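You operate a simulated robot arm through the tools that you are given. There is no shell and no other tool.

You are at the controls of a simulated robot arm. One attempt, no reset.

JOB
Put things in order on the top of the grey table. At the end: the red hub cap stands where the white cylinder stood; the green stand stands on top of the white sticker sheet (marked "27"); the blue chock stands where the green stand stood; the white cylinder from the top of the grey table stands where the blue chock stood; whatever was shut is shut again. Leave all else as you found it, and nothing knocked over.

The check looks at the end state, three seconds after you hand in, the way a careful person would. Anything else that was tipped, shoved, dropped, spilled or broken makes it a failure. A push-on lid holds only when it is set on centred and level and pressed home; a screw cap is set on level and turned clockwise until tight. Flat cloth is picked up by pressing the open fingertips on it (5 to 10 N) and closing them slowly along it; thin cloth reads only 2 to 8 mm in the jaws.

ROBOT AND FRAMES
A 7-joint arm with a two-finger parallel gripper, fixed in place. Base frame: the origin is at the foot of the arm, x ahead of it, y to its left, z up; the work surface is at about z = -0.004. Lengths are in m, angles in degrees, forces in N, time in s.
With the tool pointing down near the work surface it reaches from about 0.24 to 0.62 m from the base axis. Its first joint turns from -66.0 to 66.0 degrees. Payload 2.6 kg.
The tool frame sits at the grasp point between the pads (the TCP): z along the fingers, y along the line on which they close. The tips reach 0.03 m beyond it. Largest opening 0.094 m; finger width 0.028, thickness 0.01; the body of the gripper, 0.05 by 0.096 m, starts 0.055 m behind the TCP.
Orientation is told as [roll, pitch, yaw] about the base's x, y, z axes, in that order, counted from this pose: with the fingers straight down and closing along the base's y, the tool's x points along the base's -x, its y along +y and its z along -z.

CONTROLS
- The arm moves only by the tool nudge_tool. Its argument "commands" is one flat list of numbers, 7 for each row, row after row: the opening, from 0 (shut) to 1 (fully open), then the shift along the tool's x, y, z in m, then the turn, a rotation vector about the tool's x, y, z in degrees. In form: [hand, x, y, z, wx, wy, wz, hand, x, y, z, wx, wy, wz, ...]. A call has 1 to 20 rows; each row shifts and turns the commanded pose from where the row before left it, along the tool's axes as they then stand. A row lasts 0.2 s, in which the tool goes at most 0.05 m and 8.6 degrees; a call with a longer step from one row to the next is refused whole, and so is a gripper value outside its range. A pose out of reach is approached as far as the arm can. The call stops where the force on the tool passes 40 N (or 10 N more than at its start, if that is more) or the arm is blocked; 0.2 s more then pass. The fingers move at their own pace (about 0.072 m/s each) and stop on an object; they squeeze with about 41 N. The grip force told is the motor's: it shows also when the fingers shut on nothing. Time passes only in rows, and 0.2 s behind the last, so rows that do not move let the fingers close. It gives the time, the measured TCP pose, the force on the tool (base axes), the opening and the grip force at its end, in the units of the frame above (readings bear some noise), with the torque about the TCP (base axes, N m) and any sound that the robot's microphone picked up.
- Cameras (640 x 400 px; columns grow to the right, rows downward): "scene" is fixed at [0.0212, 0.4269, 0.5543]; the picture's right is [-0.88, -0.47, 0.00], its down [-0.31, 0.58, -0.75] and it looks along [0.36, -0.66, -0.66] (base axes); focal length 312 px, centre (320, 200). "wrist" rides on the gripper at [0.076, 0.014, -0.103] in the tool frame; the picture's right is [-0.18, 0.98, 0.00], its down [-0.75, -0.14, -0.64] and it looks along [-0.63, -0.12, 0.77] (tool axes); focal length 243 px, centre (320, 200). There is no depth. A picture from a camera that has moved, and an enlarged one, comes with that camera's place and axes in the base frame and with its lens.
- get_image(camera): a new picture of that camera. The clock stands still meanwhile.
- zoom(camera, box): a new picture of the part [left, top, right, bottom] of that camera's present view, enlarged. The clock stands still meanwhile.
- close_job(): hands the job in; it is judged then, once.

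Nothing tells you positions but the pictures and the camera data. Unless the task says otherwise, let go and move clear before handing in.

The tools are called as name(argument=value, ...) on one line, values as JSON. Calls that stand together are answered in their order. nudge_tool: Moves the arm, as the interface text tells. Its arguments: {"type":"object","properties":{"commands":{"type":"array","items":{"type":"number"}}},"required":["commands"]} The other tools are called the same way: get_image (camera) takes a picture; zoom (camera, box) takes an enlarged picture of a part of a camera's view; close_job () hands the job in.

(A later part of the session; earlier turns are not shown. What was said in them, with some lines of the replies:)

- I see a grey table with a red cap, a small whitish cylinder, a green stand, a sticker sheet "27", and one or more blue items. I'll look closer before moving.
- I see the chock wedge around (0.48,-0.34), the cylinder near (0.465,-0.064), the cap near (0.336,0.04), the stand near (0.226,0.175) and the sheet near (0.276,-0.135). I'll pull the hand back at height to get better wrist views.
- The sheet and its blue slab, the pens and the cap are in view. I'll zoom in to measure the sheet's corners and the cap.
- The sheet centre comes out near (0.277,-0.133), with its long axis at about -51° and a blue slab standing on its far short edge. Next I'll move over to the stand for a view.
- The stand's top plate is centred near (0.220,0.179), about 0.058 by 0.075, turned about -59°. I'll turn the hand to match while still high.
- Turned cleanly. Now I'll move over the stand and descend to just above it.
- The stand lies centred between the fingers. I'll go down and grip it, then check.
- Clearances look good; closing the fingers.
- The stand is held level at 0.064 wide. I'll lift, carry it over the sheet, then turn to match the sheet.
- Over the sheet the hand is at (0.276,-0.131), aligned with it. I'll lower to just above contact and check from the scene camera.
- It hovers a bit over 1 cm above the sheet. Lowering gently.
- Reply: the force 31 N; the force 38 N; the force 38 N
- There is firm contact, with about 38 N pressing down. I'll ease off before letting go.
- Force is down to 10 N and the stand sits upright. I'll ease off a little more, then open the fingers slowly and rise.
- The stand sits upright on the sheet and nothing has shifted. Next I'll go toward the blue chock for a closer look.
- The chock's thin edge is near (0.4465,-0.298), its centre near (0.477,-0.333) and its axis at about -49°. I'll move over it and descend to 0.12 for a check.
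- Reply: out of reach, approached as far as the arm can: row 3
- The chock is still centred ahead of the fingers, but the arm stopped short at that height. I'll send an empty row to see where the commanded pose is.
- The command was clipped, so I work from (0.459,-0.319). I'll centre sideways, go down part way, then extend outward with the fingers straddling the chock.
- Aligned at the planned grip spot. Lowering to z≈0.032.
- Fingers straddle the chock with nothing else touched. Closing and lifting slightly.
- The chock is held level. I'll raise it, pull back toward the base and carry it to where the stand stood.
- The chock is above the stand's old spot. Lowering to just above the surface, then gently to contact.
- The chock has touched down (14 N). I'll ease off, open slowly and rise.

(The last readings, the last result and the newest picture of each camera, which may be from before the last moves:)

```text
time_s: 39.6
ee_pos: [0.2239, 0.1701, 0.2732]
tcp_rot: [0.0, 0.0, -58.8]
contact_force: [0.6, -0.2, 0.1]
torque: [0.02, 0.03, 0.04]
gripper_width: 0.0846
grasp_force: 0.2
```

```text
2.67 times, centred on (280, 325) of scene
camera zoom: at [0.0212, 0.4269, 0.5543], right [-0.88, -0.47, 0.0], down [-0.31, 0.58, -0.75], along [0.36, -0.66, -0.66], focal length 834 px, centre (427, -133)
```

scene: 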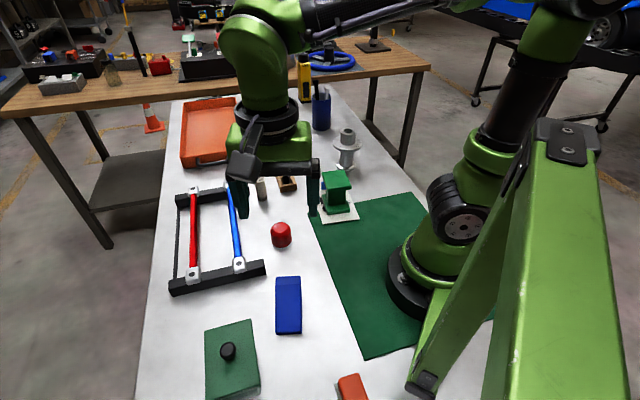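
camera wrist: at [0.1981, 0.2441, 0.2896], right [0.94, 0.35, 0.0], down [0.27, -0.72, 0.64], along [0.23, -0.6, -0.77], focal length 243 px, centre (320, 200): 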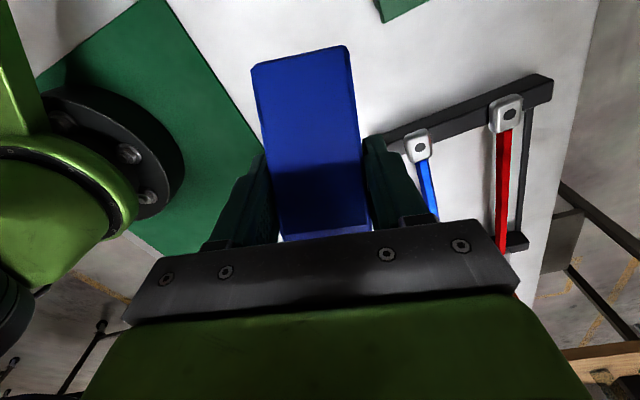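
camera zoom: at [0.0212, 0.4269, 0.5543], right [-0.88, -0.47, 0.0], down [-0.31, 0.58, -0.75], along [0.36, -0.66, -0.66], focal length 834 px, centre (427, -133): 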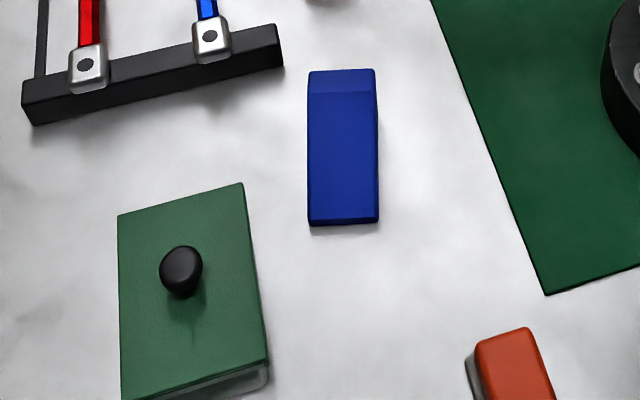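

The chock stands where the stand was. Next is the white cylinder near (0.459,-0.062); I'll turn the hand back to yaw 0 and get a closer view.

nudge_tool(commands=[0.9, 0, 0, 0, 0, 0, -8.4, 0.9, 0, 0, 0, 0, 0, -8.4, 0.9, 0, 0, 0, 0, 0, -8.4, 0.9, 0, 0, 0, 0, 0, -8.4, 0.9, 0, 0, 0, 0, 0, -8.4, 0.9, 0, 0, 0, 0, 0, -8.4, 0.9, 0, 0, 0, 0, 0, -8.4, 0.65, -0.0227, -0.0384, 0, 0, 0, 0, 0.65, -0.0227, -0.0384, 0, 0, 0, 0, 0.65, -0.0227, -0.0384, 0, 0, 0, 0, 0.65, -0.0227, -0.0384, 0, 0, 0, 0, 0.65, -0.0227, -0.0384, 0, 0, 0, 0, 0.65, -0.0227, -0.0384, 0, 0, 0, 0, 0.65, 0, 0, 0, 0, 0, 0])

get_image(camera="wrist")

zoom(camera="wrist", box=[240, 70, 400, 170])

```text
time_s: 42.6
ee_pos: [0.361, -0.0589, 0.2736]
tcp_rot: [0.0, -0.1, 0.1]
contact_force: [0.5, 0.0, -0.3]
torque: [-0.01, 0.02, -0.01]
gripper_width: 0.0611
grasp_force: 0.0
```

```text
taken
camera wrist: at [0.2853, -0.0434, 0.3764], right [0.18, 0.98, 0.0], down [0.75, -0.14, 0.64], along [0.63, -0.12, -0.77], focal length 243 px, centre (320, 200)
```

wrist: 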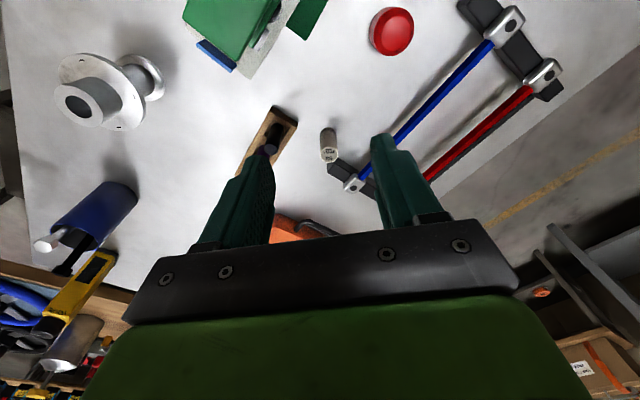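

```text
4.00 times, centred on (320, 120) of wrist
camera zoom: at [0.2853, -0.0434, 0.3764], right [0.18, 0.98, 0.0], down [0.75, -0.14, 0.64], along [0.63, -0.12, -0.77], focal length 970 px, centre (320, 520)
```

zoom: 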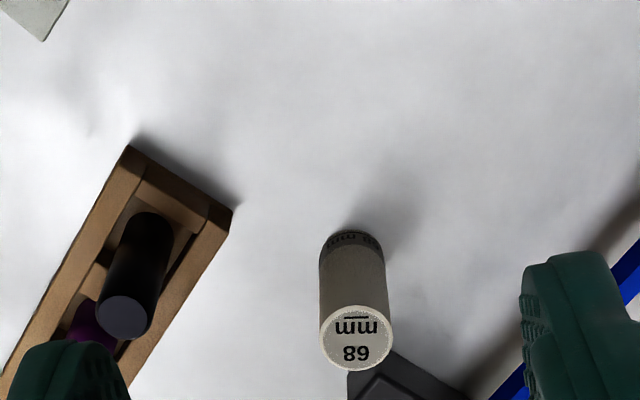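

The cylinder is pinned at (0.459,-0.062), with the rack beam end about 2 cm beyond it and clear of the fingers. I'll move over it and down to above its top.

nudge_tool(commands=[0.65, -0.049, -0.0015, 0, 0, 0, 0, 0.65, -0.049, -0.0015, 0, 0, 0, 0, 0.65, 0, 0, 0.045, 0, 0, 0, 0.65, 0, 0, 0.045, 0, 0, 0, 0.65, 0, 0, 0.045, 0, 0, 0, 0.65, 0, 0, 0.01, 0, 0, 0, 0.65, 0, 0, 0, 0, 0, 0])

get_image(camera="wrist")

zoom(camera="scene", box=[190, 120, 330, 230])

```text
time_s: 44.2
ee_pos: [0.459, -0.0612, 0.1281]
tcp_rot: [0.0, 0.0, 0.0]
contact_force: [0.2, -0.3, -0.4]
torque: [0.04, 0.02, 0.04]
gripper_width: 0.061
grasp_force: 0.1
```

```text
taken
camera wrist: at [0.3837, -0.0468, 0.2312], right [0.18, 0.98, 0.0], down [0.75, -0.14, 0.64], along [0.63, -0.12, -0.77], focal length 243 px, centre (320, 200)
```

wrist: 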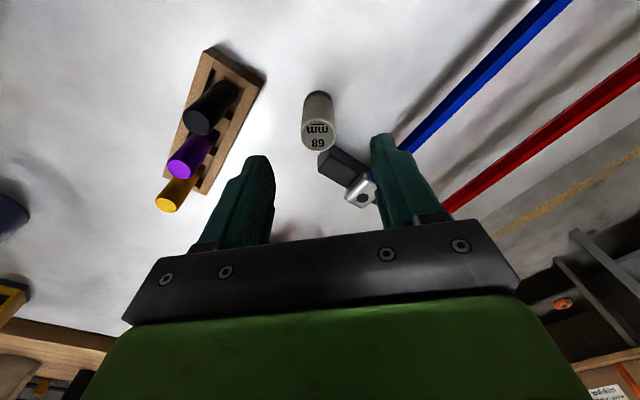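

```text
3.64 times, centred on (260, 175) of scene
camera zoom: at [0.0212, 0.4269, 0.5543], right [-0.88, -0.47, 0.0], down [-0.31, 0.58, -0.75], along [0.36, -0.66, -0.66], focal length 1136 px, centre (538, 291)
```

zoom: 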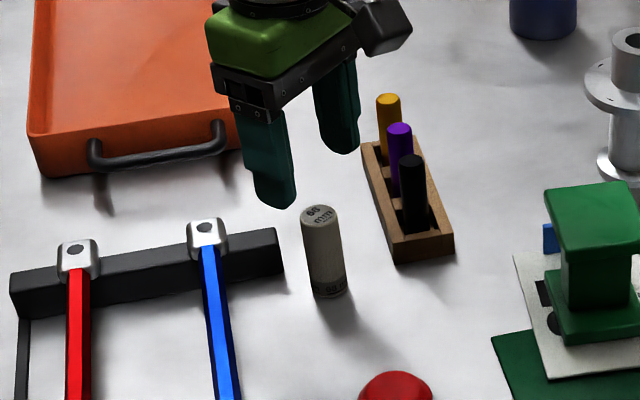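

Centred over the cylinder with clear space around. Descending and gripping.

nudge_tool(commands=[0.65, 0, 0, 0.025, 0, 0, 0, 0.65, 0, 0, 0.025, 0, 0, 0, 0.65, 0, 0, 0.02, 0, 0, 0, 0.65, 0, 0, 0.013, 0, 0, 0, 0.65, 0, 0, 0, 0, 0, 0])

zoom(camera="scene", box=[190, 120, 330, 230])

```text
time_s: 45.4
ee_pos: [0.4585, -0.0617, 0.0442]
tcp_rot: [-0.1, 0.0, -0.1]
contact_force: [0.1, -0.4, -0.1]
torque: [0.03, -0.02, 0.0]
gripper_width: 0.061
grasp_force: 0.0
```

```text
3.64 times, centred on (260, 175) of scene
camera zoom: at [0.0212, 0.4269, 0.5543], right [-0.88, -0.47, 0.0], down [-0.31, 0.58, -0.75], along [0.36, -0.66, -0.66], focal length 1136 px, centre (538, 291)
```

zoom: 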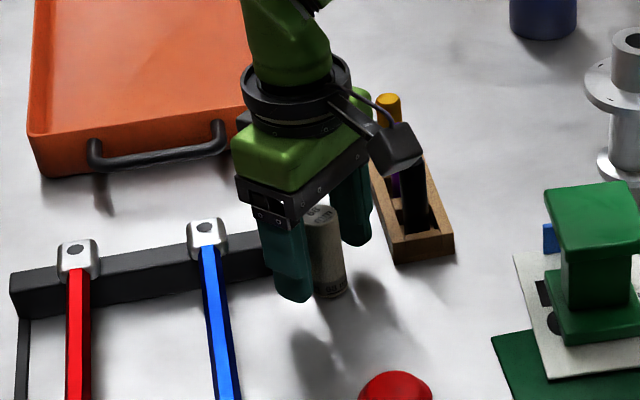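

nudge_tool(commands=[0.55, 0, 0, 0, 0, 0, 0, 0.47, 0, 0, 0, 0, 0, 0, 0.4, 0, 0, 0, 0, 0, 0, 0.35, 0, 0, 0, 0, 0, 0, 0.3, 0, 0, 0, 0, 0, 0, 0.26, 0, 0, 0, 0, 0, 0, 0.22, 0, 0, 0, 0, 0, 0, 0.1, 0, 0, 0, 0, 0, 0, 0, 0, 0, 0, 0, 0, 0, 0, 0, 0, 0, 0, 0, 0])

nudge_tool(commands=[0, 0, 0, -0.01, 0, 0, 0, 0, 0, 0, -0.02, 0, 0, 0, 0, 0, 0, 0, 0, 0, 0])

zoom(camera="scene", box=[190, 120, 330, 230])

get_image(camera="wrist")

```text
time_s: 47.6
ee_pos: [0.4573, -0.0623, 0.0451]
tcp_rot: [0.0, 0.1, 0.0]
contact_force: [0.2, -0.5, 1.1]
torque: [0.01, -0.04, 0.01]
gripper_width: 0.0255
grasp_force: 40.8
```

```text
time_s: 48.4
ee_pos: [0.4586, -0.0627, 0.0746]
tcp_rot: [-0.1, 0.0, 0.0]
contact_force: [0.1, 0.0, -0.8]
torque: [-0.01, 0.01, -0.02]
gripper_width: 0.0253
grasp_force: 41.1
```

```text
3.64 times, centred on (260, 175) of scene
camera zoom: at [0.0212, 0.4269, 0.5543], right [-0.88, -0.47, 0.0], down [-0.31, 0.58, -0.75], along [0.36, -0.66, -0.66], focal length 1136 px, centre (538, 291)
```

zoom: 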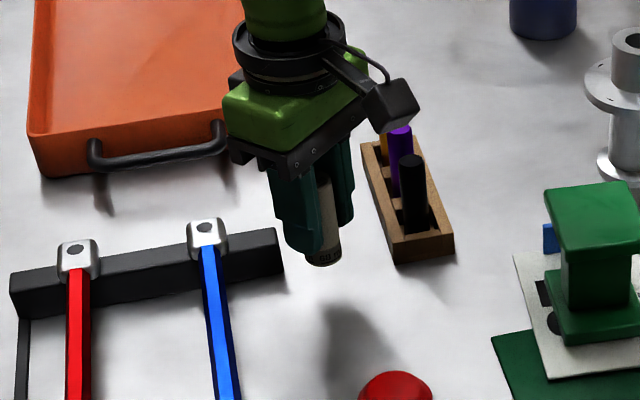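

```text
taken
camera wrist: at [0.3836, -0.0474, 0.1787], right [0.18, 0.98, 0.0], down [0.75, -0.14, 0.64], along [0.63, -0.12, -0.77], focal length 243 px, centre (320, 200)
```

wrist: 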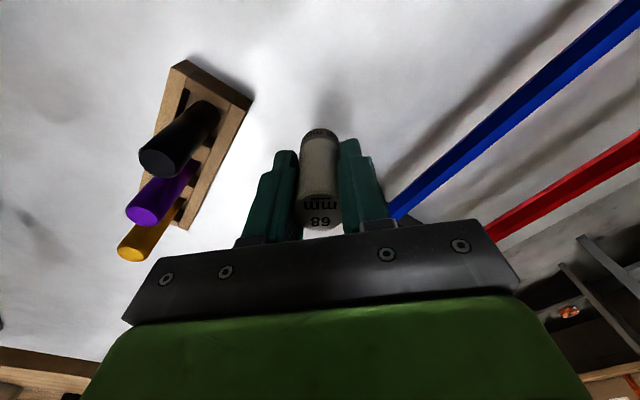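

The cylinder is held upright (25 mm). I'll raise it well over the pens and carry it toward the chock's old spot.

nudge_tool(commands=[0, 0, 0, -0.04, 0, 0, 0, 0, 0, 0, -0.04, 0, 0, 0, 0, 0, 0, -0.04, 0, 0, 0, 0, 0.0014, -0.0396, 0, 0, 0, 0, 0, 0.0014, -0.0396, 0, 0, 0, 0, 0, 0.0014, -0.0396, 0, 0, 0, 0, 0, 0.0014, -0.0396, 0, 0, 0, 0, 0, 0.0014, -0.0396, 0, 0, 0, 0, 0, 0.0014, -0.0396, 0, 0, 0, 0, 0, 0, 0, 0, 0, 0, 0])

get_image(camera="wrist")

```text
time_s: 50.6
ee_pos: [0.4513, -0.3014, 0.1944]
tcp_rot: [0.1, 0.0, 0.0]
contact_force: [-0.7, 1.1, -0.2]
torque: [-0.01, -0.01, -0.05]
gripper_width: 0.0256
grasp_force: 41.3
```

```text
taken
camera wrist: at [0.375, -0.2862, 0.2979], right [0.18, 0.98, 0.0], down [0.75, -0.14, 0.64], along [0.63, -0.12, -0.77], focal length 243 px, centre (320, 200)
```

wrist: 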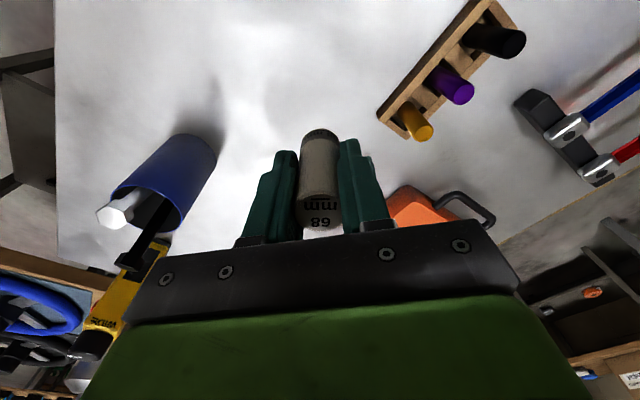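

The blue cup and pens are clear on both sides. I'll lower to about z 0.10 and extend to the target (0.479,-0.3345).

nudge_tool(commands=[0, 0, 0, 0.045, 0, 0, 0, 0, 0, 0, 0.045, 0, 0, 0, 0, -0.014, -0.0165, 0, 0, 0, 0, 0, -0.0137, -0.0165, 0, 0, 0, 0, 0, 0, 0, 0, 0, 0, 0])

zoom(camera="scene", box=[230, 80, 390, 190])

```text
time_s: 51.8
ee_pos: [0.4776, -0.3333, 0.1046]
tcp_rot: [0.0, 0.0, 0.0]
contact_force: [-0.3, -0.1, 0.2]
torque: [0.04, 0.01, -0.01]
gripper_width: 0.0252
grasp_force: 41.0
```

```text
3.64 times, centred on (310, 135) of scene
camera zoom: at [0.0212, 0.4269, 0.5543], right [-0.88, -0.47, 0.0], down [-0.31, 0.58, -0.75], along [0.36, -0.66, -0.66], focal length 1136 px, centre (356, 436)
```

zoom: 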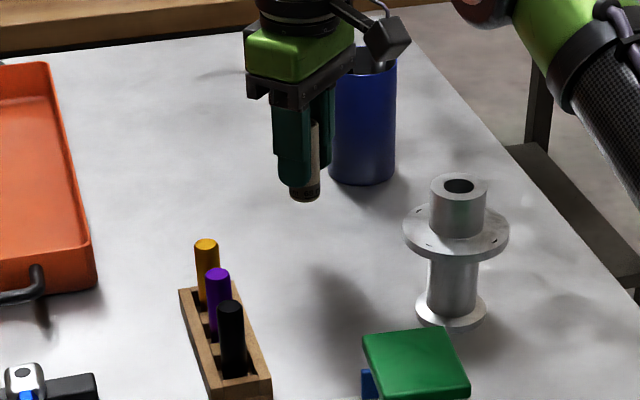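

Clear all round. Lowering in small steps to contact.

nudge_tool(commands=[0, 0, -0.001, 0.03, 0, 0, 0, 0, 0, 0, 0.02, 0, 0, 0, 0, 0, 0, 0.005, 0, 0, 0, 0, 0, 0, 0, 0, 0, 0])

nudge_tool(commands=[0, 0, 0, 0.002, 0, 0, 0, 0, 0, 0, 0, 0, 0, 0])

nudge_tool(commands=[0, 0, 0, 0.001, 0, 0, 0, 0, 0, 0, 0, 0, 0, 0])

nudge_tool(commands=[0, 0, 0, 0.001, 0, 0, 0, 0, 0, 0, 0, 0, 0, 0])

```text
time_s: 52.8
ee_pos: [0.4776, -0.3337, 0.0497]
tcp_rot: [0.0, -0.1, 0.0]
contact_force: [0.5, 0.4, 0.5]
torque: [-0.02, -0.03, 0.01]
gripper_width: 0.0255
grasp_force: 40.9
```

```text
time_s: 53.4
ee_pos: [0.4781, -0.3341, 0.0493]
tcp_rot: [-0.1, 0.1, 0.1]
contact_force: [-0.3, 0.1, -0.6]
torque: [0.0, -0.01, -0.01]
gripper_width: 0.0253
grasp_force: 40.5
```

```text
time_s: 54.0
ee_pos: [0.4782, -0.3345, 0.0467]
tcp_rot: [0.1, 0.0, -0.1]
contact_force: [-0.5, -0.4, 0.0]
torque: [0.0, 0.01, 0.01]
gripper_width: 0.0256
grasp_force: 41.1
```

```text
time_s: 54.6
ee_pos: [0.4771, -0.334, 0.0469]
tcp_rot: [0.0, 0.0, 0.0]
contact_force: [-0.5, 0.3, -0.7]
torque: [-0.01, -0.02, 0.0]
gripper_width: 0.0255
grasp_force: 41.1
```

nudge_tool(commands=[0, 0, 0, 0.001, 0, 0, 0, 0, 0, 0, 0, 0, 0, 0])

nudge_tool(commands=[0, 0, 0, 0.0007, 0, 0, 0, 0, 0, 0, 0, 0, 0, 0])

```text
time_s: 55.2
ee_pos: [0.4782, -0.3329, 0.0449]
tcp_rot: [0.0, -0.1, 0.0]
contact_force: [-0.6, 0.7, -1.1]
torque: [0.01, -0.01, 0.0]
gripper_width: 0.0255
grasp_force: 40.6
```

```text
time_s: 55.8
ee_pos: [0.4787, -0.3337, 0.0452]
tcp_rot: [0.0, -0.1, 0.0]
contact_force: [-2.2, 0.9, 5.2]
torque: [0.04, 0.08, 0.01]
gripper_width: 0.0257
grasp_force: 41.3
```

A light touchdown at 5 N. Opening slowly and rising.

nudge_tool(commands=[0.28, 0, 0, 0, 0, 0, 0, 0.31, 0, 0, 0, 0, 0, 0, 0.36, 0, 0, 0, 0, 0, 0, 0.44, 0, 0, 0, 0, 0, 0, 0.52, 0, 0, 0, 0, 0, 0, 0.6, 0, 0, 0, 0, 0, 0, 0.6, 0, 0, 0, 0, 0, 0])

nudge_tool(commands=[0.6, 0, 0, -0.015, 0, 0, 0, 0.6, 0, 0, -0.025, 0, 0, 0, 0.6, 0, 0, -0.03, 0, 0, 0, 0.6, 0.03, 0.01, -0.04, 0, 0, 0, 0.6, 0.03, 0.03, -0.04, 0, 0, 0, 0.6, 0.02, 0.04, -0.02, 0, 0, 0, 0.6, 0, 0, 0, 0, 0, 0])

get_image(camera="scene")

zoom(camera="scene", box=[230, 80, 390, 190])

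get_image(camera="wrist")

```text
time_s: 57.4
ee_pos: [0.479, -0.3339, 0.0448]
tcp_rot: [-0.1, 0.0, 0.1]
contact_force: [-1.0, 0.0, 0.6]
torque: [-0.01, 0.0, 0.02]
gripper_width: 0.0565
grasp_force: 0.1
```

```text
refused: row 4 steps farther than a row can; nothing moved
```

```text
taken
```

scene: 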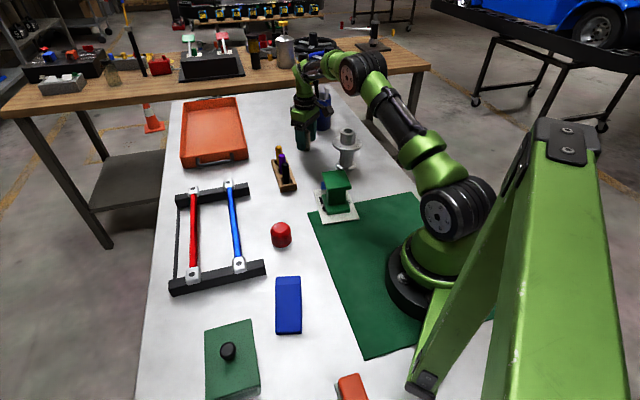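

```text
3.64 times, centred on (310, 135) of scene
camera zoom: at [0.0212, 0.4269, 0.5543], right [-0.88, -0.47, 0.0], down [-0.31, 0.58, -0.75], along [0.36, -0.66, -0.66], focal length 1136 px, centre (356, 436)
```

zoom: 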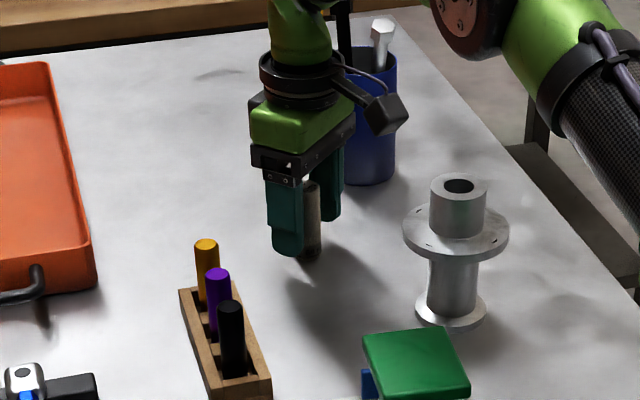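

```text
taken
camera wrist: at [0.4029, -0.3189, 0.1477], right [0.18, 0.98, 0.0], down [0.75, -0.14, 0.64], along [0.63, -0.12, -0.77], focal length 243 px, centre (320, 200)
```

wrist: 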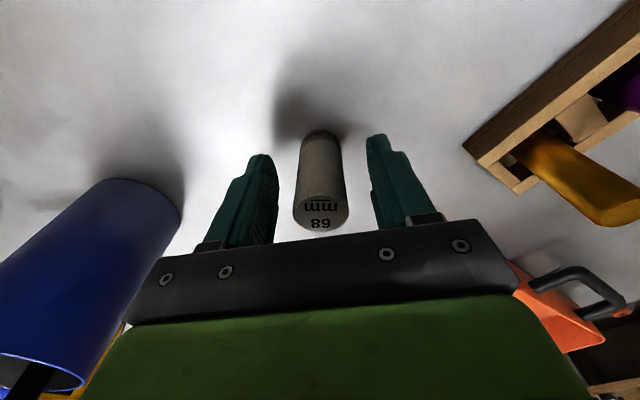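

The cylinder stands free between the open fingers. I'll rise straight up with smaller steps, then pull back.

nudge_tool(commands=[0.6, 0, 0, -0.015, 0, 0, 0, 0.6, 0, 0, -0.025, 0, 0, 0, 0.6, 0, 0, -0.03, 0, 0, 0, 0.6, 0.01, 0, -0.04, 0, 0, 0, 0.6, 0.03, 0.01, -0.03, 0, 0, 0, 0.6, 0.03, 0.02, -0.02, 0, 0, 0, 0.6, 0, 0, 0, 0, 0, 0])

zoom(camera="scene", box=[230, 80, 390, 190])

get_image(camera="wrist")

```text
time_s: 59.0
ee_pos: [0.4074, -0.3048, 0.2031]
tcp_rot: [0.1, 0.0, 0.0]
contact_force: [0.2, 0.2, -0.7]
torque: [0.02, -0.01, -0.02]
gripper_width: 0.0565
grasp_force: 0.1
```

```text
3.64 times, centred on (310, 135) of scene
camera zoom: at [0.0212, 0.4269, 0.5543], right [-0.88, -0.47, 0.0], down [-0.31, 0.58, -0.75], along [0.36, -0.66, -0.66], focal length 1136 px, centre (356, 436)
```

zoom: 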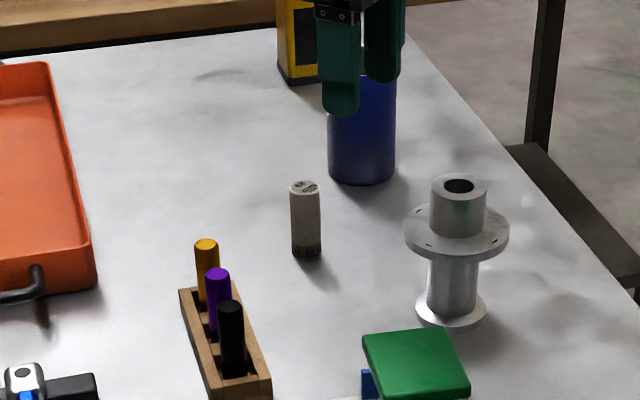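

```text
taken
camera wrist: at [0.332, -0.2893, 0.3067], right [0.18, 0.98, 0.0], down [0.75, -0.14, 0.64], along [0.63, -0.12, -0.77], focal length 243 px, centre (320, 200)
```

wrist: 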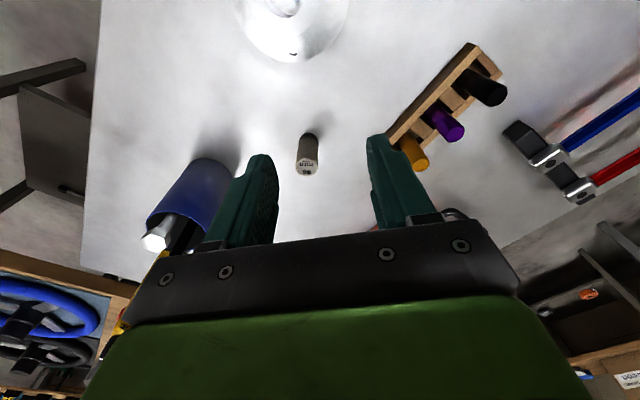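

The cylinder stands where the chock was. Last is the red cap; I'll move over for a closer look at it.

nudge_tool(commands=[0.6, 0, 0, -0.04, 0, 0, 0, 0.6, 0, 0, -0.04, 0, 0, 0, 1, 0.0196, 0.0419, 0, 0, 0, 0, 1, 0.0196, 0.0419, 0, 0, 0, 0, 1, 0.0196, 0.0419, 0, 0, 0, 0, 1, 0.0196, 0.0419, 0, 0, 0, 0, 1, 0.0196, 0.0419, 0, 0, 0, 0, 1, 0.0196, 0.0419, 0, 0, 0, 0, 1, 0.0196, 0.0419, 0, 0, 0, 0, 1, 0.0196, 0.0419, 0, 0, 0, 0, 1, 0, 0, 0, 0, 0, 0])

get_image(camera="wrist")

zoom(camera="wrist", box=[240, 20, 400, 120])

zoom(camera="scene", box=[230, 200, 330, 260])

```text
time_s: 61.4
ee_pos: [0.2504, 0.032, 0.2845]
tcp_rot: [-0.1, -0.1, 0.0]
contact_force: [0.6, -0.4, -0.3]
torque: [-0.01, -0.01, 0.01]
gripper_width: 0.0937
grasp_force: 0.1
```

```text
taken
camera wrist: at [0.1754, 0.0464, 0.3874], right [0.18, 0.98, 0.0], down [0.75, -0.14, 0.64], along [0.63, -0.12, -0.77], focal length 243 px, centre (320, 200)
```

wrist: 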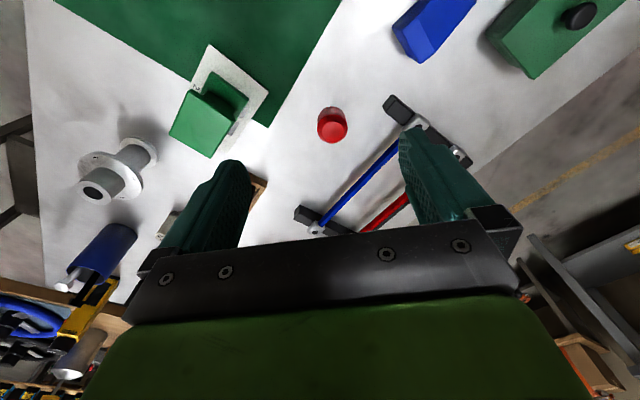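

```text
4.00 times, centred on (320, 70) of wrist
camera zoom: at [0.1754, 0.0464, 0.3874], right [0.18, 0.98, 0.0], down [0.75, -0.14, 0.64], along [0.63, -0.12, -0.77], focal length 970 px, centre (320, 720)
```

zoom: 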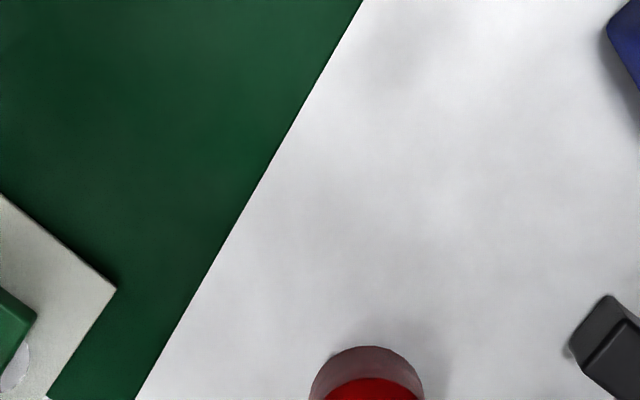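

```text
6.40 times, centred on (280, 230) of scene
camera zoom: at [0.0212, 0.4269, 0.5543], right [-0.88, -0.47, 0.0], down [-0.31, 0.58, -0.75], along [0.36, -0.66, -0.66], focal length 2000 px, centre (576, 8)
```

zoom: 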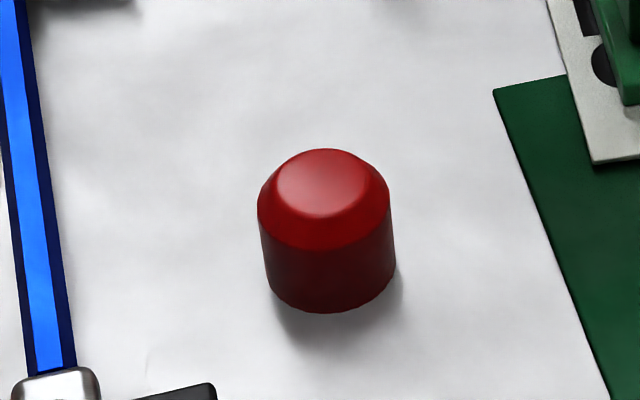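

zoom(camera="wrist", box=[260, 80, 400, 170])

```text
4.44 times, centred on (330, 125) of wrist
camera zoom: at [0.1754, 0.0464, 0.3874], right [0.18, 0.98, 0.0], down [0.75, -0.14, 0.64], along [0.63, -0.12, -0.77], focal length 1078 px, centre (276, 533)
```

zoom: 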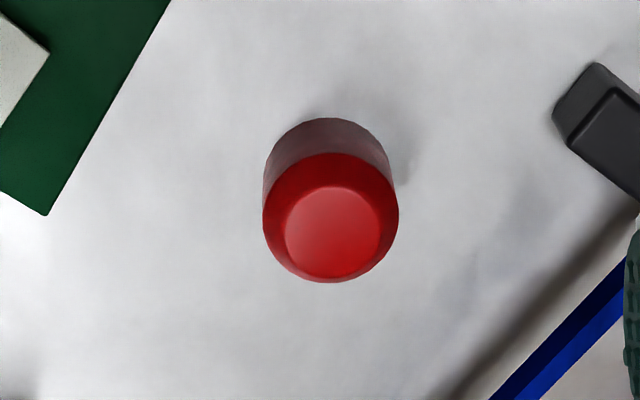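

The cap is centred near (0.3294,0.0374), about 5 cm wide, with straight sides up to z≈0.034. I'll move over it and come down part way.

nudge_tool(commands=[0.8, -0.0395, 0.0027, 0, 0, 0, 0, 0.8, -0.0395, 0.0027, 0, 0, 0, 0, 0.8, 0, 0, 0.045, 0, 0, 0, 0.8, 0, 0, 0.045, 0, 0, 0, 0.8, 0, 0, 0.045, 0, 0, 0, 0.8, 0, 0, 0.04, 0, 0, 0, 0.8, 0, 0, 0, 0, 0, 0])

get_image(camera="wrist")

zoom(camera="scene", box=[200, 160, 360, 270])

```text
time_s: 63.0
ee_pos: [0.3309, 0.037, 0.11]
tcp_rot: [0.0, 0.1, -0.1]
contact_force: [-0.4, 0.3, 0.3]
torque: [0.02, 0.01, -0.01]
gripper_width: 0.0752
grasp_force: 0.1
```

```text
taken
camera wrist: at [0.2551, 0.0515, 0.212], right [0.18, 0.98, 0.0], down [0.75, -0.14, 0.64], along [0.63, -0.12, -0.77], focal length 243 px, centre (320, 200)
```

wrist: 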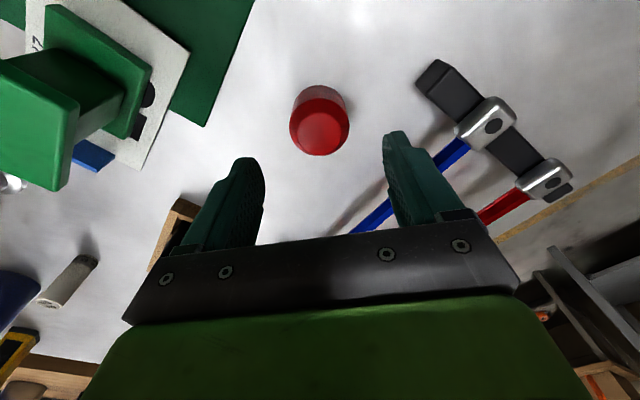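

```text
3.64 times, centred on (280, 215) of scene
camera zoom: at [0.0212, 0.4269, 0.5543], right [-0.88, -0.47, 0.0], down [-0.31, 0.58, -0.75], along [0.36, -0.66, -0.66], focal length 1136 px, centre (466, 146)
```

zoom: 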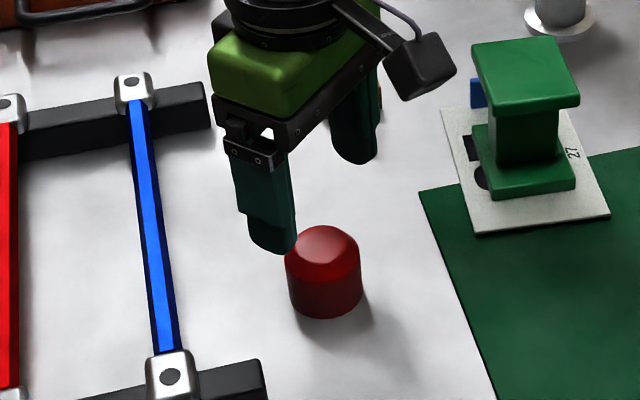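

Cap is centred between the fingers within 2 mm. Descending to grip height.

nudge_tool(commands=[0.8, 0.0018, 0.0008, 0.03, 0, 0, 0, 0.8, 0, 0, 0.025, 0, 0, 0, 0.8, 0, 0, 0.0225, 0, 0, 0, 0.8, 0, 0, 0, 0, 0, 0])

nudge_tool(commands=[0.7, 0, 0, 0, 0, 0, 0, 0.62, 0, 0, 0, 0, 0, 0, 0.57, 0, 0, 0, 0, 0, 0, 0.53, 0, 0, 0, 0, 0, 0, 0.49, 0, 0, 0, 0, 0, 0, 0.4, 0, 0, 0, 0, 0, 0, 0.2, 0, 0, 0, 0, 0, 0, 0, 0, 0, 0, 0, 0, 0, 0, 0, 0, 0, 0, 0, 0])

get_image(camera="wrist")

zoom(camera="scene", box=[200, 160, 360, 270])

```text
time_s: 64.0
ee_pos: [0.3299, 0.0375, 0.0315]
tcp_rot: [0.0, -0.1, -0.1]
contact_force: [0.3, -0.4, -0.2]
torque: [0.02, 0.03, 0.02]
gripper_width: 0.0753
grasp_force: 0.1
```

```text
time_s: 66.0
ee_pos: [0.3286, 0.037, 0.032]
tcp_rot: [0.0, 0.1, 0.0]
contact_force: [-0.1, 0.9, -0.4]
torque: [0.01, 0.05, -0.01]
gripper_width: 0.0633
grasp_force: 41.0
```

```text
taken
camera wrist: at [0.254, 0.0521, 0.1348], right [0.18, 0.98, 0.0], down [0.75, -0.14, 0.64], along [0.63, -0.12, -0.77], focal length 243 px, centre (320, 200)
```

wrist: 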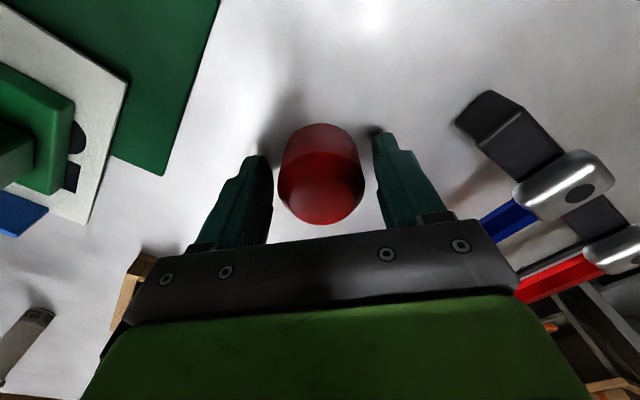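

```text
3.64 times, centred on (280, 215) of scene
camera zoom: at [0.0212, 0.4269, 0.5543], right [-0.88, -0.47, 0.0], down [-0.31, 0.58, -0.75], along [0.36, -0.66, -0.66], focal length 1136 px, centre (466, 146)
```

zoom: 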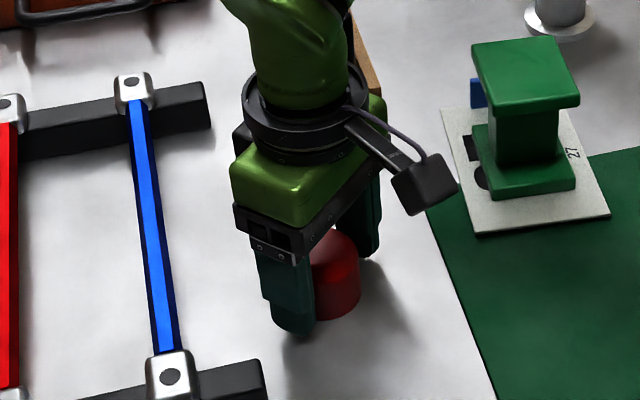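

The jaws stopped at 0.063, wider than the 5 cm I judged. I'll look closely before lifting.

zoom(camera="wrist", box=[240, 100, 400, 200])

zoom(camera="scene", box=[250, 210, 310, 260])

nudge_tool(commands=[0, 0, 0, 0, 0, 0, 0, 0, 0, 0, 0, 0, 0, 0])

```text
4.00 times, centred on (320, 150) of wrist
camera zoom: at [0.254, 0.0521, 0.1348], right [0.18, 0.98, 0.0], down [0.75, -0.14, 0.64], along [0.63, -0.12, -0.77], focal length 970 px, centre (320, 400)
```

zoom: 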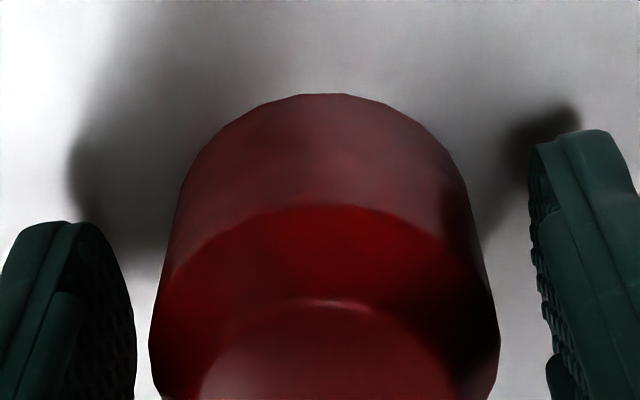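

```text
8.00 times, centred on (280, 235) of scene
camera zoom: at [0.0212, 0.4269, 0.5543], right [-0.88, -0.47, 0.0], down [-0.31, 0.58, -0.75], along [0.36, -0.66, -0.66], focal length 2500 px, centre (640, -80)
```

zoom: 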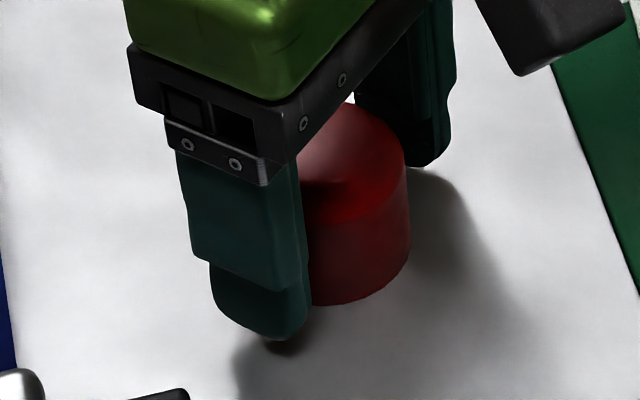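

```text
time_s: 66.6
ee_pos: [0.3295, 0.0375, 0.0319]
tcp_rot: [-0.1, 0.1, 0.1]
contact_force: [0.1, 0.7, 0.8]
torque: [-0.02, 0.02, -0.01]
gripper_width: 0.063
grasp_force: 41.1
```

Visually there's a gap, yet the jaws are stalled at full force, so the cap's real body may be wider than drawn. I'll lift a little and see whether it comes along.

nudge_tool(commands=[0, 0, 0, -0.005, 0, 0, 0, 0, 0, 0, -0.01, 0, 0, 0, 0, 0, 0, 0, 0, 0, 0])

zoom(camera="wrist", box=[240, 100, 400, 200])

zoom(camera="scene", box=[250, 210, 310, 260])

```text
time_s: 67.4
ee_pos: [0.3291, 0.0378, 0.0462]
tcp_rot: [0.0, 0.0, 0.0]
contact_force: [0.3, -0.5, 0.0]
torque: [0.02, 0.0, -0.02]
gripper_width: 0.0635
grasp_force: 40.4
```

```text
4.00 times, centred on (320, 150) of wrist
camera zoom: at [0.2537, 0.0524, 0.15], right [0.18, 0.98, 0.0], down [0.75, -0.14, 0.64], along [0.63, -0.12, -0.77], focal length 970 px, centre (320, 400)
```

zoom: 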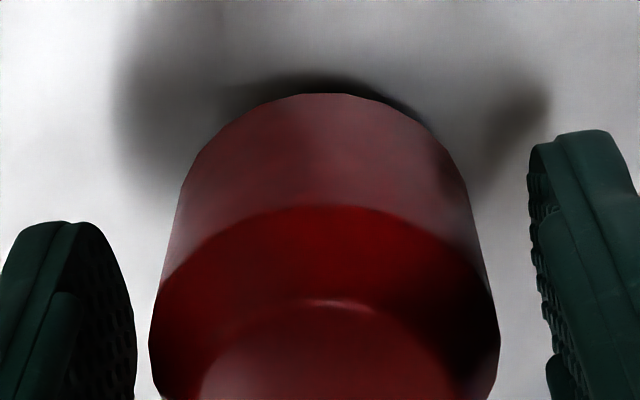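

```text
8.00 times, centred on (280, 235) of scene
camera zoom: at [0.0212, 0.4269, 0.5543], right [-0.88, -0.47, 0.0], down [-0.31, 0.58, -0.75], along [0.36, -0.66, -0.66], focal length 2500 px, centre (640, -80)
```

zoom: 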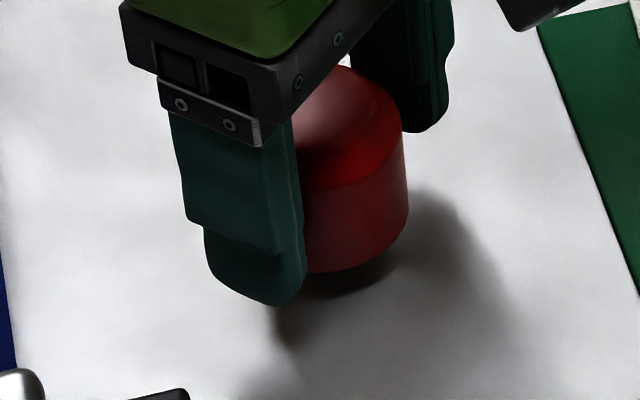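

The cap lifts with the hand, level and firm (its body is wider than drawn). I'll carry it to the cylinder's old spot, biased about 2 mm away from the rack beam.

nudge_tool(commands=[0, 0, 0, -0.04, 0, 0, 0, 0, 0, 0, -0.04, 0, 0, 0, 0, 0, 0, -0.03, 0, 0, 0, 0, -0.03175, -0.0252, 0, 0, 0, 0, 0, -0.03175, -0.0252, 0, 0, 0, 0, 0, -0.03175, -0.0252, 0, 0, 0, 0, 0, -0.03175, -0.0252, 0, 0, 0, 0, 0, 0, 0, 0, 0, 0, 0])

get_image(camera="wrist")

zoom(camera="scene", box=[190, 120, 330, 230])

```text
time_s: 69.2
ee_pos: [0.457, -0.0633, 0.157]
tcp_rot: [0.0, 0.0, 0.1]
contact_force: [0.1, 0.3, 0.2]
torque: [0.01, 0.0, 0.03]
gripper_width: 0.0634
grasp_force: 40.6
```

```text
taken
camera wrist: at [0.3817, -0.0486, 0.26], right [0.18, 0.98, 0.0], down [0.75, -0.14, 0.64], along [0.63, -0.12, -0.77], focal length 243 px, centre (320, 200)
```

wrist: 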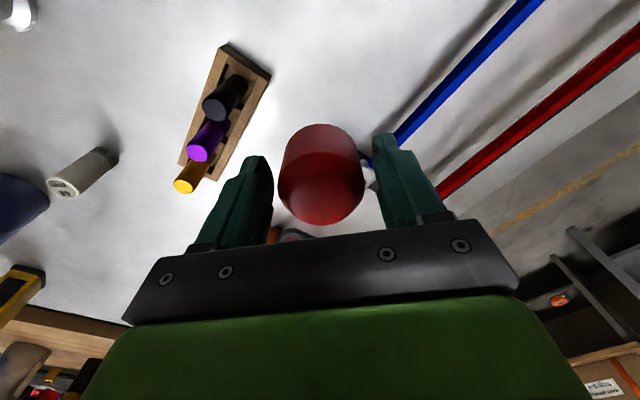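

```text
3.64 times, centred on (260, 175) of scene
camera zoom: at [0.0212, 0.4269, 0.5543], right [-0.88, -0.47, 0.0], down [-0.31, 0.58, -0.75], along [0.36, -0.66, -0.66], focal length 1136 px, centre (538, 291)
```

zoom: 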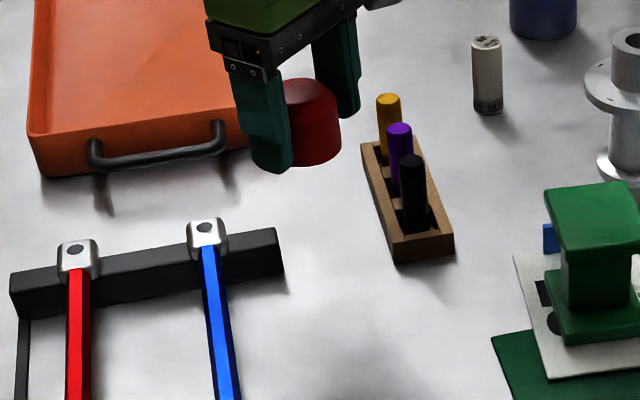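

Over the spot. Lowering to just above beam height and checking the gap.

nudge_tool(commands=[0, 0.0015, 0, 0.04, 0, 0, 0, 0, 0, 0, 0.04, 0, 0, 0, 0, 0, 0, 0.015, 0, 0, 0, 0, 0, 0, 0, 0, 0, 0])

get_image(camera="wrist")

zoom(camera="scene", box=[220, 140, 300, 220])

```text
time_s: 70.2
ee_pos: [0.4537, -0.0623, 0.062]
tcp_rot: [0.1, 0.0, 0.0]
contact_force: [0.0, -0.4, 0.4]
torque: [0.01, 0.02, -0.03]
gripper_width: 0.0634
grasp_force: 41.2
```

```text
taken
camera wrist: at [0.3782, -0.0485, 0.1643], right [0.18, 0.98, 0.0], down [0.75, -0.14, 0.64], along [0.63, -0.12, -0.77], focal length 243 px, centre (320, 200)
```

wrist: 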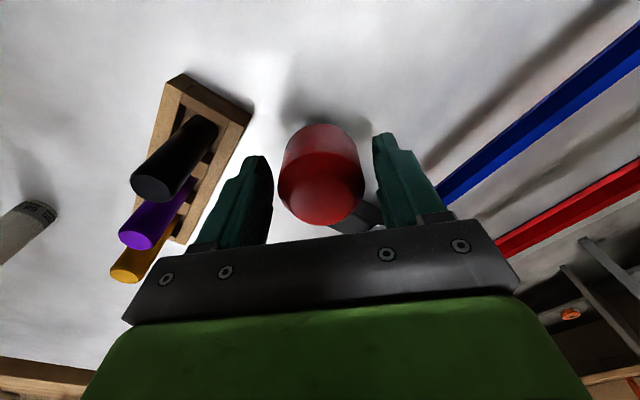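

```text
5.00 times, centred on (260, 180) of scene
camera zoom: at [0.0212, 0.4269, 0.5543], right [-0.88, -0.47, 0.0], down [-0.31, 0.58, -0.75], along [0.36, -0.66, -0.66], focal length 1563 px, centre (620, 300)
```

zoom: 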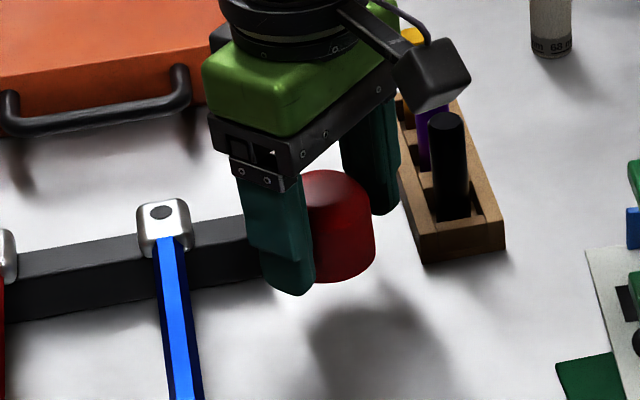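

nudge_tool(commands=[0, -0.001, 0, 0.012, 0, 0, 0, 0, 0, 0, 0.01, 0, 0, 0, 0, 0, 0, 0.004, 0, 0, 0, 0, 0, 0, 0, 0, 0, 0])

nudge_tool(commands=[0, 0, 0, 0.0015, 0, 0, 0, 0, 0, 0, 0, 0, 0, 0])

nudge_tool(commands=[0, 0, 0, 0.001, 0, 0, 0, 0, 0, 0, 0, 0, 0, 0])

```text
time_s: 71.2
ee_pos: [0.454, -0.0639, 0.0362]
tcp_rot: [0.0, 0.1, 0.0]
contact_force: [0.3, 0.2, -0.3]
torque: [-0.01, 0.05, 0.0]
gripper_width: 0.0633
grasp_force: 41.4
```

```text
time_s: 71.8
ee_pos: [0.4552, -0.0626, 0.0349]
tcp_rot: [-0.1, -0.1, 0.0]
contact_force: [0.2, 0.1, 0.1]
torque: [0.03, -0.01, -0.01]
gripper_width: 0.0634
grasp_force: 41.4
```

```text
time_s: 72.4
ee_pos: [0.4545, -0.0637, 0.0333]
tcp_rot: [-0.1, 0.0, 0.0]
contact_force: [0.3, 0.4, 0.0]
torque: [0.01, 0.0, -0.01]
gripper_width: 0.0632
grasp_force: 40.5
```

nudge_tool(commands=[0, 0, 0, 0.001, 0, 0, 0, 0, 0, 0, 0, 0, 0, 0])

nudge_tool(commands=[0, 0, 0, 0.0007, 0, 0, 0, 0, 0, 0, 0, 0, 0, 0])

zoom(camera="scene", box=[220, 140, 300, 220])

```text
time_s: 73.0
ee_pos: [0.4544, -0.064, 0.0317]
tcp_rot: [0.0, 0.0, 0.0]
contact_force: [0.3, -0.8, -0.7]
torque: [-0.02, -0.02, -0.04]
gripper_width: 0.0633
grasp_force: 41.4
```

```text
time_s: 73.6
ee_pos: [0.4548, -0.0633, 0.0314]
tcp_rot: [0.0, 0.1, 0.0]
contact_force: [-0.3, -0.4, 0.3]
torque: [-0.01, -0.02, 0.0]
gripper_width: 0.0634
grasp_force: 40.8
```

```text
5.00 times, centred on (260, 180) of scene
camera zoom: at [0.0212, 0.4269, 0.5543], right [-0.88, -0.47, 0.0], down [-0.31, 0.58, -0.75], along [0.36, -0.66, -0.66], focal length 1563 px, centre (620, 300)
```

zoom: 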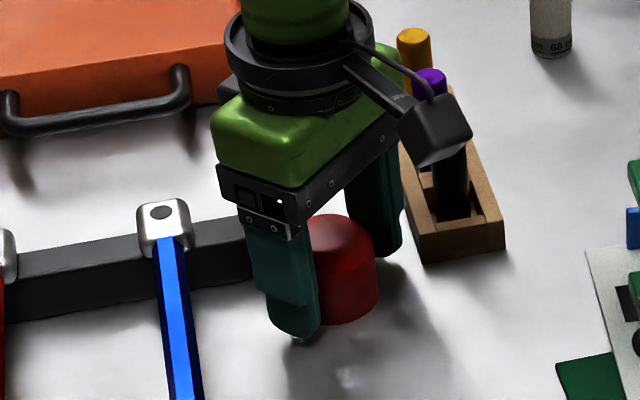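

Not quite down yet; continuing in sub-millimetre steps.

nudge_tool(commands=[0, 0, 0, 0.0006, 0, 0, 0, 0, 0, 0, 0, 0, 0, 0])

nudge_tool(commands=[0, 0, 0, 0.0006, 0, 0, 0, 0, 0, 0, 0, 0, 0, 0])

```text
time_s: 74.2
ee_pos: [0.4554, -0.0632, 0.0313]
tcp_rot: [0.0, -0.2, -0.1]
contact_force: [-2.7, 1.3, 10.0]
torque: [0.06, 0.13, 0.02]
gripper_width: 0.0635
grasp_force: 41.5
```

```text
time_s: 74.8
ee_pos: [0.4545, -0.0628, 0.0302]
tcp_rot: [0.0, -0.1, 0.0]
contact_force: [-6.4, 1.1, 19.0]
torque: [0.0, 0.23, 0.07]
gripper_width: 0.0634
grasp_force: 41.1
```

Down on the table. Easing off, opening slowly and rising straight up.

nudge_tool(commands=[0, 0, 0, -0.0008, 0, 0, 0, 0, 0, 0, 0, 0, 0, 0, 0.69, 0, 0, 0, 0, 0, 0, 0.72, 0, 0, 0, 0, 0, 0, 0.76, 0, 0, 0, 0, 0, 0, 0.8, 0, 0, 0, 0, 0, 0, 0.8, 0, 0, 0, 0, 0, 0])

nudge_tool(commands=[0.8, 0, 0, -0.01, 0, 0, 0, 0.8, 0, 0, -0.02, 0, 0, 0, 0.8, 0, 0, -0.03, 0, 0, 0, 0.8, 0, 0, -0.04, 0, 0, 0, 0.8, 0, 0, -0.04, 0, 0, 0, 0.8, 0.02, 0, -0.04, 0, 0, 0, 0.8, 0.04, 0, -0.02, 0, 0, 0, 0.8, 0.04, 0, -0.02, 0, 0, 0, 0.8, 0.04, 0, 0, 0, 0, 0, 0.8, 0, 0, 0, 0, 0, 0])

get_image(camera="scene")

get_image(camera="wrist")

zoom(camera="scene", box=[190, 120, 350, 230])

```text
time_s: 76.4
ee_pos: [0.4552, -0.0636, 0.0319]
tcp_rot: [0.1, 0.0, 0.0]
contact_force: [0.3, -0.7, 0.0]
torque: [-0.01, 0.01, 0.0]
gripper_width: 0.0751
grasp_force: 0.0
```

```text
time_s: 78.6
ee_pos: [0.3152, -0.0624, 0.2511]
tcp_rot: [0.0, 0.0, 0.0]
contact_force: [1.1, 0.1, 0.6]
torque: [-0.03, 0.01, 0.02]
gripper_width: 0.0752
grasp_force: 0.1
```

```text
taken
```

scene: 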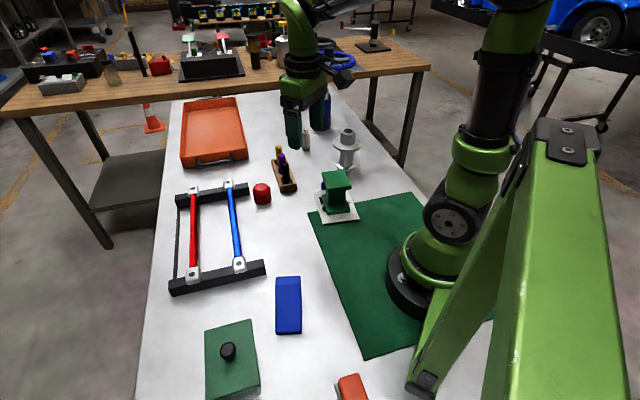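

```text
taken
camera wrist: at [0.2398, -0.0482, 0.3546], right [0.18, 0.98, 0.0], down [0.75, -0.14, 0.64], along [0.63, -0.12, -0.77], focal length 243 px, centre (320, 200)
```

wrist: 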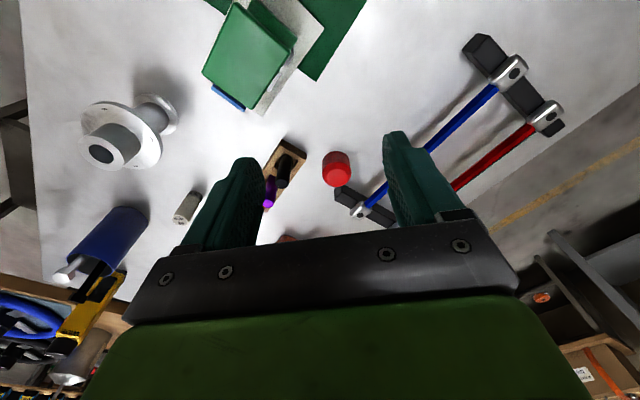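

```text
3.64 times, centred on (270, 175) of scene
camera zoom: at [0.0212, 0.4269, 0.5543], right [-0.88, -0.47, 0.0], down [-0.31, 0.58, -0.75], along [0.36, -0.66, -0.66], focal length 1136 px, centre (502, 291)
```

zoom: 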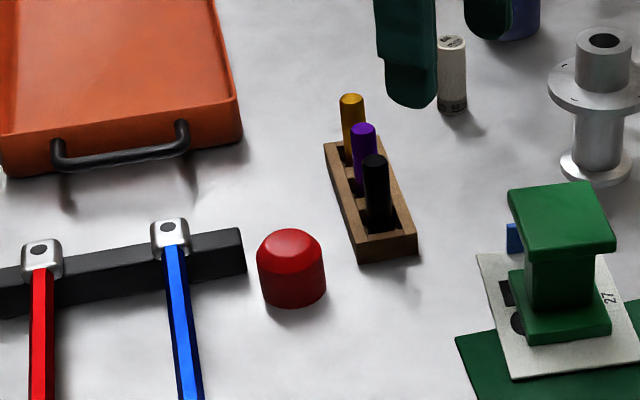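

All four pieces stand in their places: the stand is upright on the sheet, the chock, cylinder and cap are set, and the rack, pens, slab and box look unmoved. Nothing was opened and the hand is clear, so I'm handing in.

close_job()

```text
The job is handed in.
```

The job is handed in, and in the last pictures all four pieces stand upright in their places:

- **Green stand:** it is on the white sticker sheet, close to its centre. The sheet and the blue slab on its edge did not move.
- **Blue chock:** it is where the green stand was.
- **White cylinder:** it is where the blue chock was.
- **Red hub cap:** it is where the white cylinder was, set about 3–4 mm toward the robot to stay clear of the rack beam.

I opened nothing, so there was nothing to shut again. The rack, pens, tray, spool, cup and lidded box look as they were at the start. The hand was clear of everything when I handed in.

The jaws stopped on the hub cap at 63 mm, though it looks only about 50 mm wide. It still lifted and set down level.
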